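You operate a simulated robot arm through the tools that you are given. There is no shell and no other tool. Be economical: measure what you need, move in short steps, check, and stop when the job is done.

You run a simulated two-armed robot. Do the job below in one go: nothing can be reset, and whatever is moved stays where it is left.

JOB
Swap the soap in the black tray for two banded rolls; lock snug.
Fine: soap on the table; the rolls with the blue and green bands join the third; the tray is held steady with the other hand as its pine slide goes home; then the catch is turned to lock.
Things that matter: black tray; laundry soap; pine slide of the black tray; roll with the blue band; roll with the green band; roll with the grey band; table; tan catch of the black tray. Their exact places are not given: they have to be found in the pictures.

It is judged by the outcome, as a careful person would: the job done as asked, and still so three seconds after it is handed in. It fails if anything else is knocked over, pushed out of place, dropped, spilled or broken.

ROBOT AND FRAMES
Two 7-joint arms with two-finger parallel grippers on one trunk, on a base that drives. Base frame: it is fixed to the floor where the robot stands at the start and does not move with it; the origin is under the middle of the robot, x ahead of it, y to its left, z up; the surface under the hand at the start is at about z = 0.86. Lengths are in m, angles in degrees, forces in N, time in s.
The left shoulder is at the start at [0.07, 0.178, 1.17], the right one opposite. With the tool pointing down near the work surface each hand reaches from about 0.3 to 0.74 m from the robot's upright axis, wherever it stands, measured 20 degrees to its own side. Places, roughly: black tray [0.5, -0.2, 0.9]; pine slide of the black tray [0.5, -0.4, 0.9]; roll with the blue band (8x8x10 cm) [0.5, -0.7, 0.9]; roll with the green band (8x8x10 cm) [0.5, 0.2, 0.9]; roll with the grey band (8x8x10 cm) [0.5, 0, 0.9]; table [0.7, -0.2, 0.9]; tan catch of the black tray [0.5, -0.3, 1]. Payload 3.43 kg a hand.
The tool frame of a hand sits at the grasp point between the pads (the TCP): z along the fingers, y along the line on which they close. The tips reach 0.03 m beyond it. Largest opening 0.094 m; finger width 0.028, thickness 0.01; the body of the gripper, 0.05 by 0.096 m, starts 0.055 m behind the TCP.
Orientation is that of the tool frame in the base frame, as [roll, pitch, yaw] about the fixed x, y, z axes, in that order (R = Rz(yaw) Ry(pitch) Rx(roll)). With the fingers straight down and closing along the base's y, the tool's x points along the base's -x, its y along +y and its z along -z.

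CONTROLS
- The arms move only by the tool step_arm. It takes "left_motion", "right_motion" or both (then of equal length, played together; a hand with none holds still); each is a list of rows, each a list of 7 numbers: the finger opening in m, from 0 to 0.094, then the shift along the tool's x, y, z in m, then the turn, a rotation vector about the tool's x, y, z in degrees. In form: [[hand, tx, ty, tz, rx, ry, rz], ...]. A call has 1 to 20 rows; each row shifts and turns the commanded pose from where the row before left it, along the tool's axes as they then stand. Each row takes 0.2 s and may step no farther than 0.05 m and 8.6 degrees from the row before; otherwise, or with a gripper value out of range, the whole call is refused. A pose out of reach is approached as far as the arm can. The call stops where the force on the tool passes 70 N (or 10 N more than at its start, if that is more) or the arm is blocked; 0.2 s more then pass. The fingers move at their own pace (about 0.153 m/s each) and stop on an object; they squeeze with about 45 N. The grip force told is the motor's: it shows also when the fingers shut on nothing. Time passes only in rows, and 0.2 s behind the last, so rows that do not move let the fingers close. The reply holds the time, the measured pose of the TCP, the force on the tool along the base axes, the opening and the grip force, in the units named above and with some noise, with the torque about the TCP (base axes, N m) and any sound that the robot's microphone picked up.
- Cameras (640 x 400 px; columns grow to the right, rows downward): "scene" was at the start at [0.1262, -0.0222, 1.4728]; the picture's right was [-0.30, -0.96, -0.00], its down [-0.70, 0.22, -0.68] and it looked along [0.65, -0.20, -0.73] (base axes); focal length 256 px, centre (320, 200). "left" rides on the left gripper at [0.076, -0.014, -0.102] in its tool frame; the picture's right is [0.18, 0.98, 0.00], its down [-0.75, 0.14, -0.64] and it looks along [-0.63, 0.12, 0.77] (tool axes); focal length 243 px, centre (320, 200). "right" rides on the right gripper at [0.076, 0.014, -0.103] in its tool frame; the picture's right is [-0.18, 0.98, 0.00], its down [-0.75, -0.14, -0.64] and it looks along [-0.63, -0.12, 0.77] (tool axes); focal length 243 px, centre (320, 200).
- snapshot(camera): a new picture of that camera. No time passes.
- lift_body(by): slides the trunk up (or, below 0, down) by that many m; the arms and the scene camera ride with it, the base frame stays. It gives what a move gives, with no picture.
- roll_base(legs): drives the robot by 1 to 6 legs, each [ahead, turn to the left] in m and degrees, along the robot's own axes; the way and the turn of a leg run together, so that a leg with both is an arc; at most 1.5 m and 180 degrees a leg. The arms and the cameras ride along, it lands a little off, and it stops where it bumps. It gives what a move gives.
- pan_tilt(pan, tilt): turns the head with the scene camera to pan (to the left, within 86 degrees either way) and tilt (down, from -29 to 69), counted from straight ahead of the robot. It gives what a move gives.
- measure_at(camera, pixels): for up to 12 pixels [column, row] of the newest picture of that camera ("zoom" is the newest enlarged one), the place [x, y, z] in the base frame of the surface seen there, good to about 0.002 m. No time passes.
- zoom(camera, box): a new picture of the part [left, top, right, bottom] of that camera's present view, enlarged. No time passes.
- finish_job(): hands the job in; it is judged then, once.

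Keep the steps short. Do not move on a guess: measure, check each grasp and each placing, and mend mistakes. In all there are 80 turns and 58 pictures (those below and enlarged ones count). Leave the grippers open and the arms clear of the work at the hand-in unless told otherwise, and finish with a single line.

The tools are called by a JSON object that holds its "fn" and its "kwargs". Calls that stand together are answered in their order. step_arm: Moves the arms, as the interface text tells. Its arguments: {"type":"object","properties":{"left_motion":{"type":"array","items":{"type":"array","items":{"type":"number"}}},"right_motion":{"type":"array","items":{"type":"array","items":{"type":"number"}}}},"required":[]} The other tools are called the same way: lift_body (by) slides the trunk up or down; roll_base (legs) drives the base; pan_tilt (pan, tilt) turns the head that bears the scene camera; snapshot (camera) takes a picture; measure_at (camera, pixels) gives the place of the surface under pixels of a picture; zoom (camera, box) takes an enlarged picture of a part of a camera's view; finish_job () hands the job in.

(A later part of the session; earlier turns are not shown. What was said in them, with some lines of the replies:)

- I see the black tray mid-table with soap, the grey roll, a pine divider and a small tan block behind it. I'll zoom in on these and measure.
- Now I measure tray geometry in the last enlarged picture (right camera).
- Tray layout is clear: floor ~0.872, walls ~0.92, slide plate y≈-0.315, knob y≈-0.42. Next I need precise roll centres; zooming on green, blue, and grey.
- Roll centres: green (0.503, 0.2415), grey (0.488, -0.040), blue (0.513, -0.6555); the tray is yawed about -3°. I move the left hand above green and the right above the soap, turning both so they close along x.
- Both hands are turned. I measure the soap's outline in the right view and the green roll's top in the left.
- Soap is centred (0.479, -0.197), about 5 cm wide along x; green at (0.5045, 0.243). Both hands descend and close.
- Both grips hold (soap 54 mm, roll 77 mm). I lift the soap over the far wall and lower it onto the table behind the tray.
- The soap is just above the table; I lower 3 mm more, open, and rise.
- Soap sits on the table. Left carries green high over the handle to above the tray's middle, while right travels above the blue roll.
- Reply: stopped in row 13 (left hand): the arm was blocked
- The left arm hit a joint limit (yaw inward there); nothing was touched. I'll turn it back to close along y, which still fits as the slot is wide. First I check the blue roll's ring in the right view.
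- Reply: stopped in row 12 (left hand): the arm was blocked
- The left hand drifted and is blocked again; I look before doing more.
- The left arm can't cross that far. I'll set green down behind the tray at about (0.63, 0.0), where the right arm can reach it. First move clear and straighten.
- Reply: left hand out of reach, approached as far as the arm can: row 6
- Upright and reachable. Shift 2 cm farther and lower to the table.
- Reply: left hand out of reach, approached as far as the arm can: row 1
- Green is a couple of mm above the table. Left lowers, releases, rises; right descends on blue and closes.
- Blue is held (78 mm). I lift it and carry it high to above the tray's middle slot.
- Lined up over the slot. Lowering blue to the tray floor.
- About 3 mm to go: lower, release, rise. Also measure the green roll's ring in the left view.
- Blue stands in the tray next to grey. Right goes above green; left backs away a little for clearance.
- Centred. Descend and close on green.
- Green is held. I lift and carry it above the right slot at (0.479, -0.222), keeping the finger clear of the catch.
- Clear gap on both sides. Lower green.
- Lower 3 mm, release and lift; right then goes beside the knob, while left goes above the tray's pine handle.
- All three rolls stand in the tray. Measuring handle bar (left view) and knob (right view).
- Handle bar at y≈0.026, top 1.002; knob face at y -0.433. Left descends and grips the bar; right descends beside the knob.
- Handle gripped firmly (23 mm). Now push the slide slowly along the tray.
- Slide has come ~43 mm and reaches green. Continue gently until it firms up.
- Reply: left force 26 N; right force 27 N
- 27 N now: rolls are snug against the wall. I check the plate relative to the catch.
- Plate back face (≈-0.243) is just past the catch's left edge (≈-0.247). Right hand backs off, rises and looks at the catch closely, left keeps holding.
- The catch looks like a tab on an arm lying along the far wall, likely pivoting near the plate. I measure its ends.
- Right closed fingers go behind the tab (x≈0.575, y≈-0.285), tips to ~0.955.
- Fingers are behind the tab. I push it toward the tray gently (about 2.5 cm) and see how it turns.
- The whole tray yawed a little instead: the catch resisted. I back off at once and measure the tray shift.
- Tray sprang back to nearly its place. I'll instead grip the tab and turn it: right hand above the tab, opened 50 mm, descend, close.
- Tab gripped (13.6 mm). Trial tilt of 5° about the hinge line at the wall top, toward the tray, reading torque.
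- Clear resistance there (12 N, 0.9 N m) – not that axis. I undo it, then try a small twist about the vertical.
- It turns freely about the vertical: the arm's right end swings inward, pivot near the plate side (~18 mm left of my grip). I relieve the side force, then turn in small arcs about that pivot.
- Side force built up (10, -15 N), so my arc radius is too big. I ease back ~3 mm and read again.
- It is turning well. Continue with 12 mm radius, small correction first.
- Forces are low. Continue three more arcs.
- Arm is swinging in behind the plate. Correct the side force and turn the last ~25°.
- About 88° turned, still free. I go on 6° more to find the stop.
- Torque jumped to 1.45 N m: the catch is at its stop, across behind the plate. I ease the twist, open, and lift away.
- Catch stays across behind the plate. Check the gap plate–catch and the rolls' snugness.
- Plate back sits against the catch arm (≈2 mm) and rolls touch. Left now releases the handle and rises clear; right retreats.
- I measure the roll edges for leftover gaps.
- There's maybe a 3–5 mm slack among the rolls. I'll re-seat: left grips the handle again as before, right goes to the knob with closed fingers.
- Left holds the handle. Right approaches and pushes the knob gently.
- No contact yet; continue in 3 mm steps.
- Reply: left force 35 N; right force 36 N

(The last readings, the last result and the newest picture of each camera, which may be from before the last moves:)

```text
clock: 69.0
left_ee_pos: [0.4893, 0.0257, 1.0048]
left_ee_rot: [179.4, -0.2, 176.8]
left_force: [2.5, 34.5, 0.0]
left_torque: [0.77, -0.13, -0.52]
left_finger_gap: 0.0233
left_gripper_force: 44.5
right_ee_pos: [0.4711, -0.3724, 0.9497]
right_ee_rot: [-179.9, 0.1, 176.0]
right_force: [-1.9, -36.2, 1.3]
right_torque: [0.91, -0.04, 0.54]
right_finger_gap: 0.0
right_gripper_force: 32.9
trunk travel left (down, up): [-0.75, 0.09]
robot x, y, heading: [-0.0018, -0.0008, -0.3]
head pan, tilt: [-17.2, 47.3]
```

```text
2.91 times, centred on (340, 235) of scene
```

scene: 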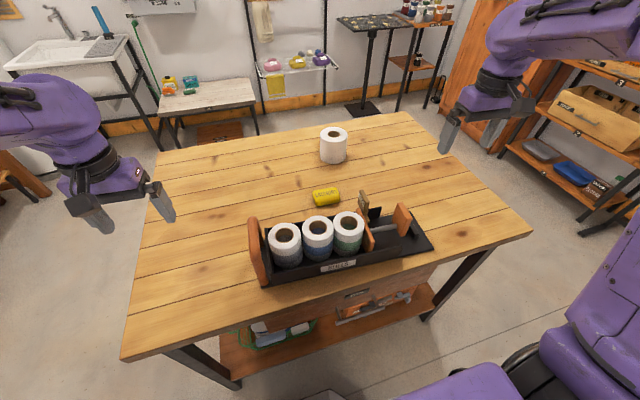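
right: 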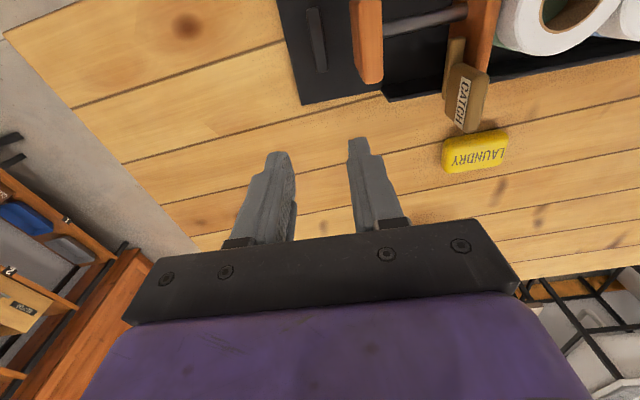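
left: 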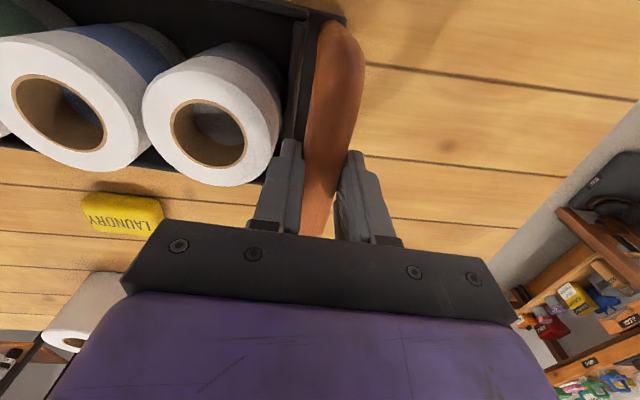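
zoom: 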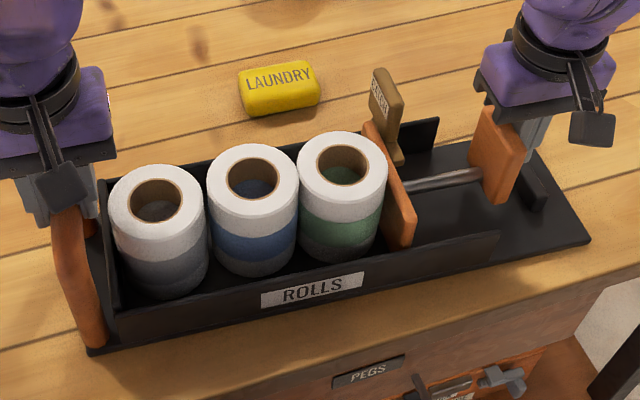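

36 N with no relative movement: the slide is fully home and rolls snug. Back off the right hand, then release left and clear both.

{"fn": "step_arm", "kwargs": {"right_motion": [[0.0, 0, -0.004, 0, 0, 0, 0], [0.0, 0, -0.03, 0, 0, 0, 0], [0.0, 0, -0.04, 0, 0, 0, 0], [0.05, 0, -0.01, -0.04, 0, 0, 0], [0.094, 0, 0, -0.045, 0, 0, 0], [0.094, 0, 0, -0.045, 0, 0, 0], [0.094, 0, 0, -0.045, 0, 0, 0], [0.094, 0, 0, 0, 0, 0, 0], [0.094, 0, 0, 0, 0, 0, 0], [0.094, 0, 0, 0, 0, 0, 0], [0.094, 0, 0, 0, 0, 0, 0]], "left_motion": [[0.0, 0, 0, 0, 0, 0, 0], [0.0, 0, 0, 0, 0, 0, 0], [0.036, 0, 0, 0, 0, 0, 0], [0.036, 0, 0, 0, 0, 0, 0], [0.036, 0, 0, -0.03, 0, 0, 0], [0.036, 0, 0, -0.045, 0, 0, 0], [0.05, 0, 0, -0.04, 0, 0, 0], [0.094, 0, 0.045, 0, 0, 0, 0], [0.094, 0, 0.045, 0, 0, 0, 0], [0.094, 0, 0.045, 0, 0, 0, 0], [0.094, 0, 0.045, 0, 0, 0, 0]]}}

{"fn": "snapshot", "kwargs": {"camera": "scene"}}

{"fn": "zoom", "kwargs": {"camera": "scene", "box": [230, 170, 450, 300]}}

```text
clock: 71.4
left_ee_pos: [0.4995, 0.2055, 1.1208]
left_ee_rot: [179.9, -0.2, 176.8]
left_force: [-0.7, -1.2, -0.5]
left_torque: [-0.04, 0.02, -0.03]
left_finger_gap: 0.0938
left_gripper_force: 0.1
right_ee_pos: [0.4658, -0.452, 1.128]
right_ee_rot: [180.0, 0.1, 176.0]
right_force: [0.8, 0.1, 0.2]
right_torque: [-0.02, 0.02, 0.02]
right_finger_gap: 0.0941
right_gripper_force: 0.2
trunk travel left (down, up): [-0.75, 0.09]
robot x, y, heading: [-0.0004, 0.0058, -0.1]
head pan, tilt: [-17.2, 47.3]
```

```text
4 pictures are left
```

scene: 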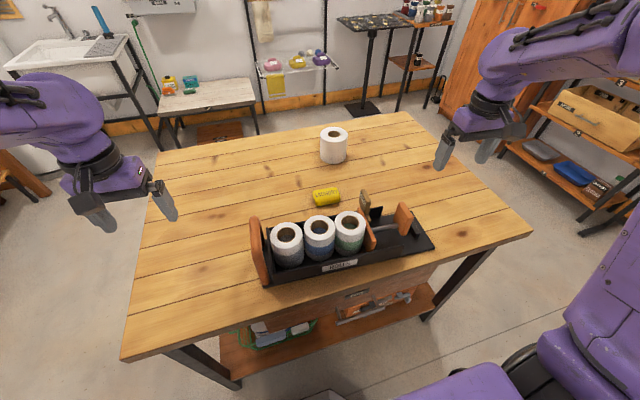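

```text
2.91 times, centred on (340, 235) of scene
```

zoom: 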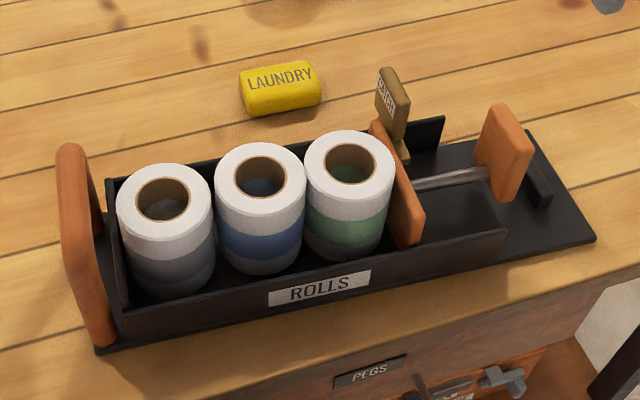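

Soap is on the table, the three rolls stand snug, the slide is home, the catch is across behind it, and both hands are clear and open. I'm handing in.

{"fn": "finish_job", "kwargs": {}}

```text
The job is handed in.
```

The soap is on the table, the blue and green rolls stand in the tray beside the grey one, and the pine slide is pushed home and locked with the catch; the tray shifted a few millimetres along the way.
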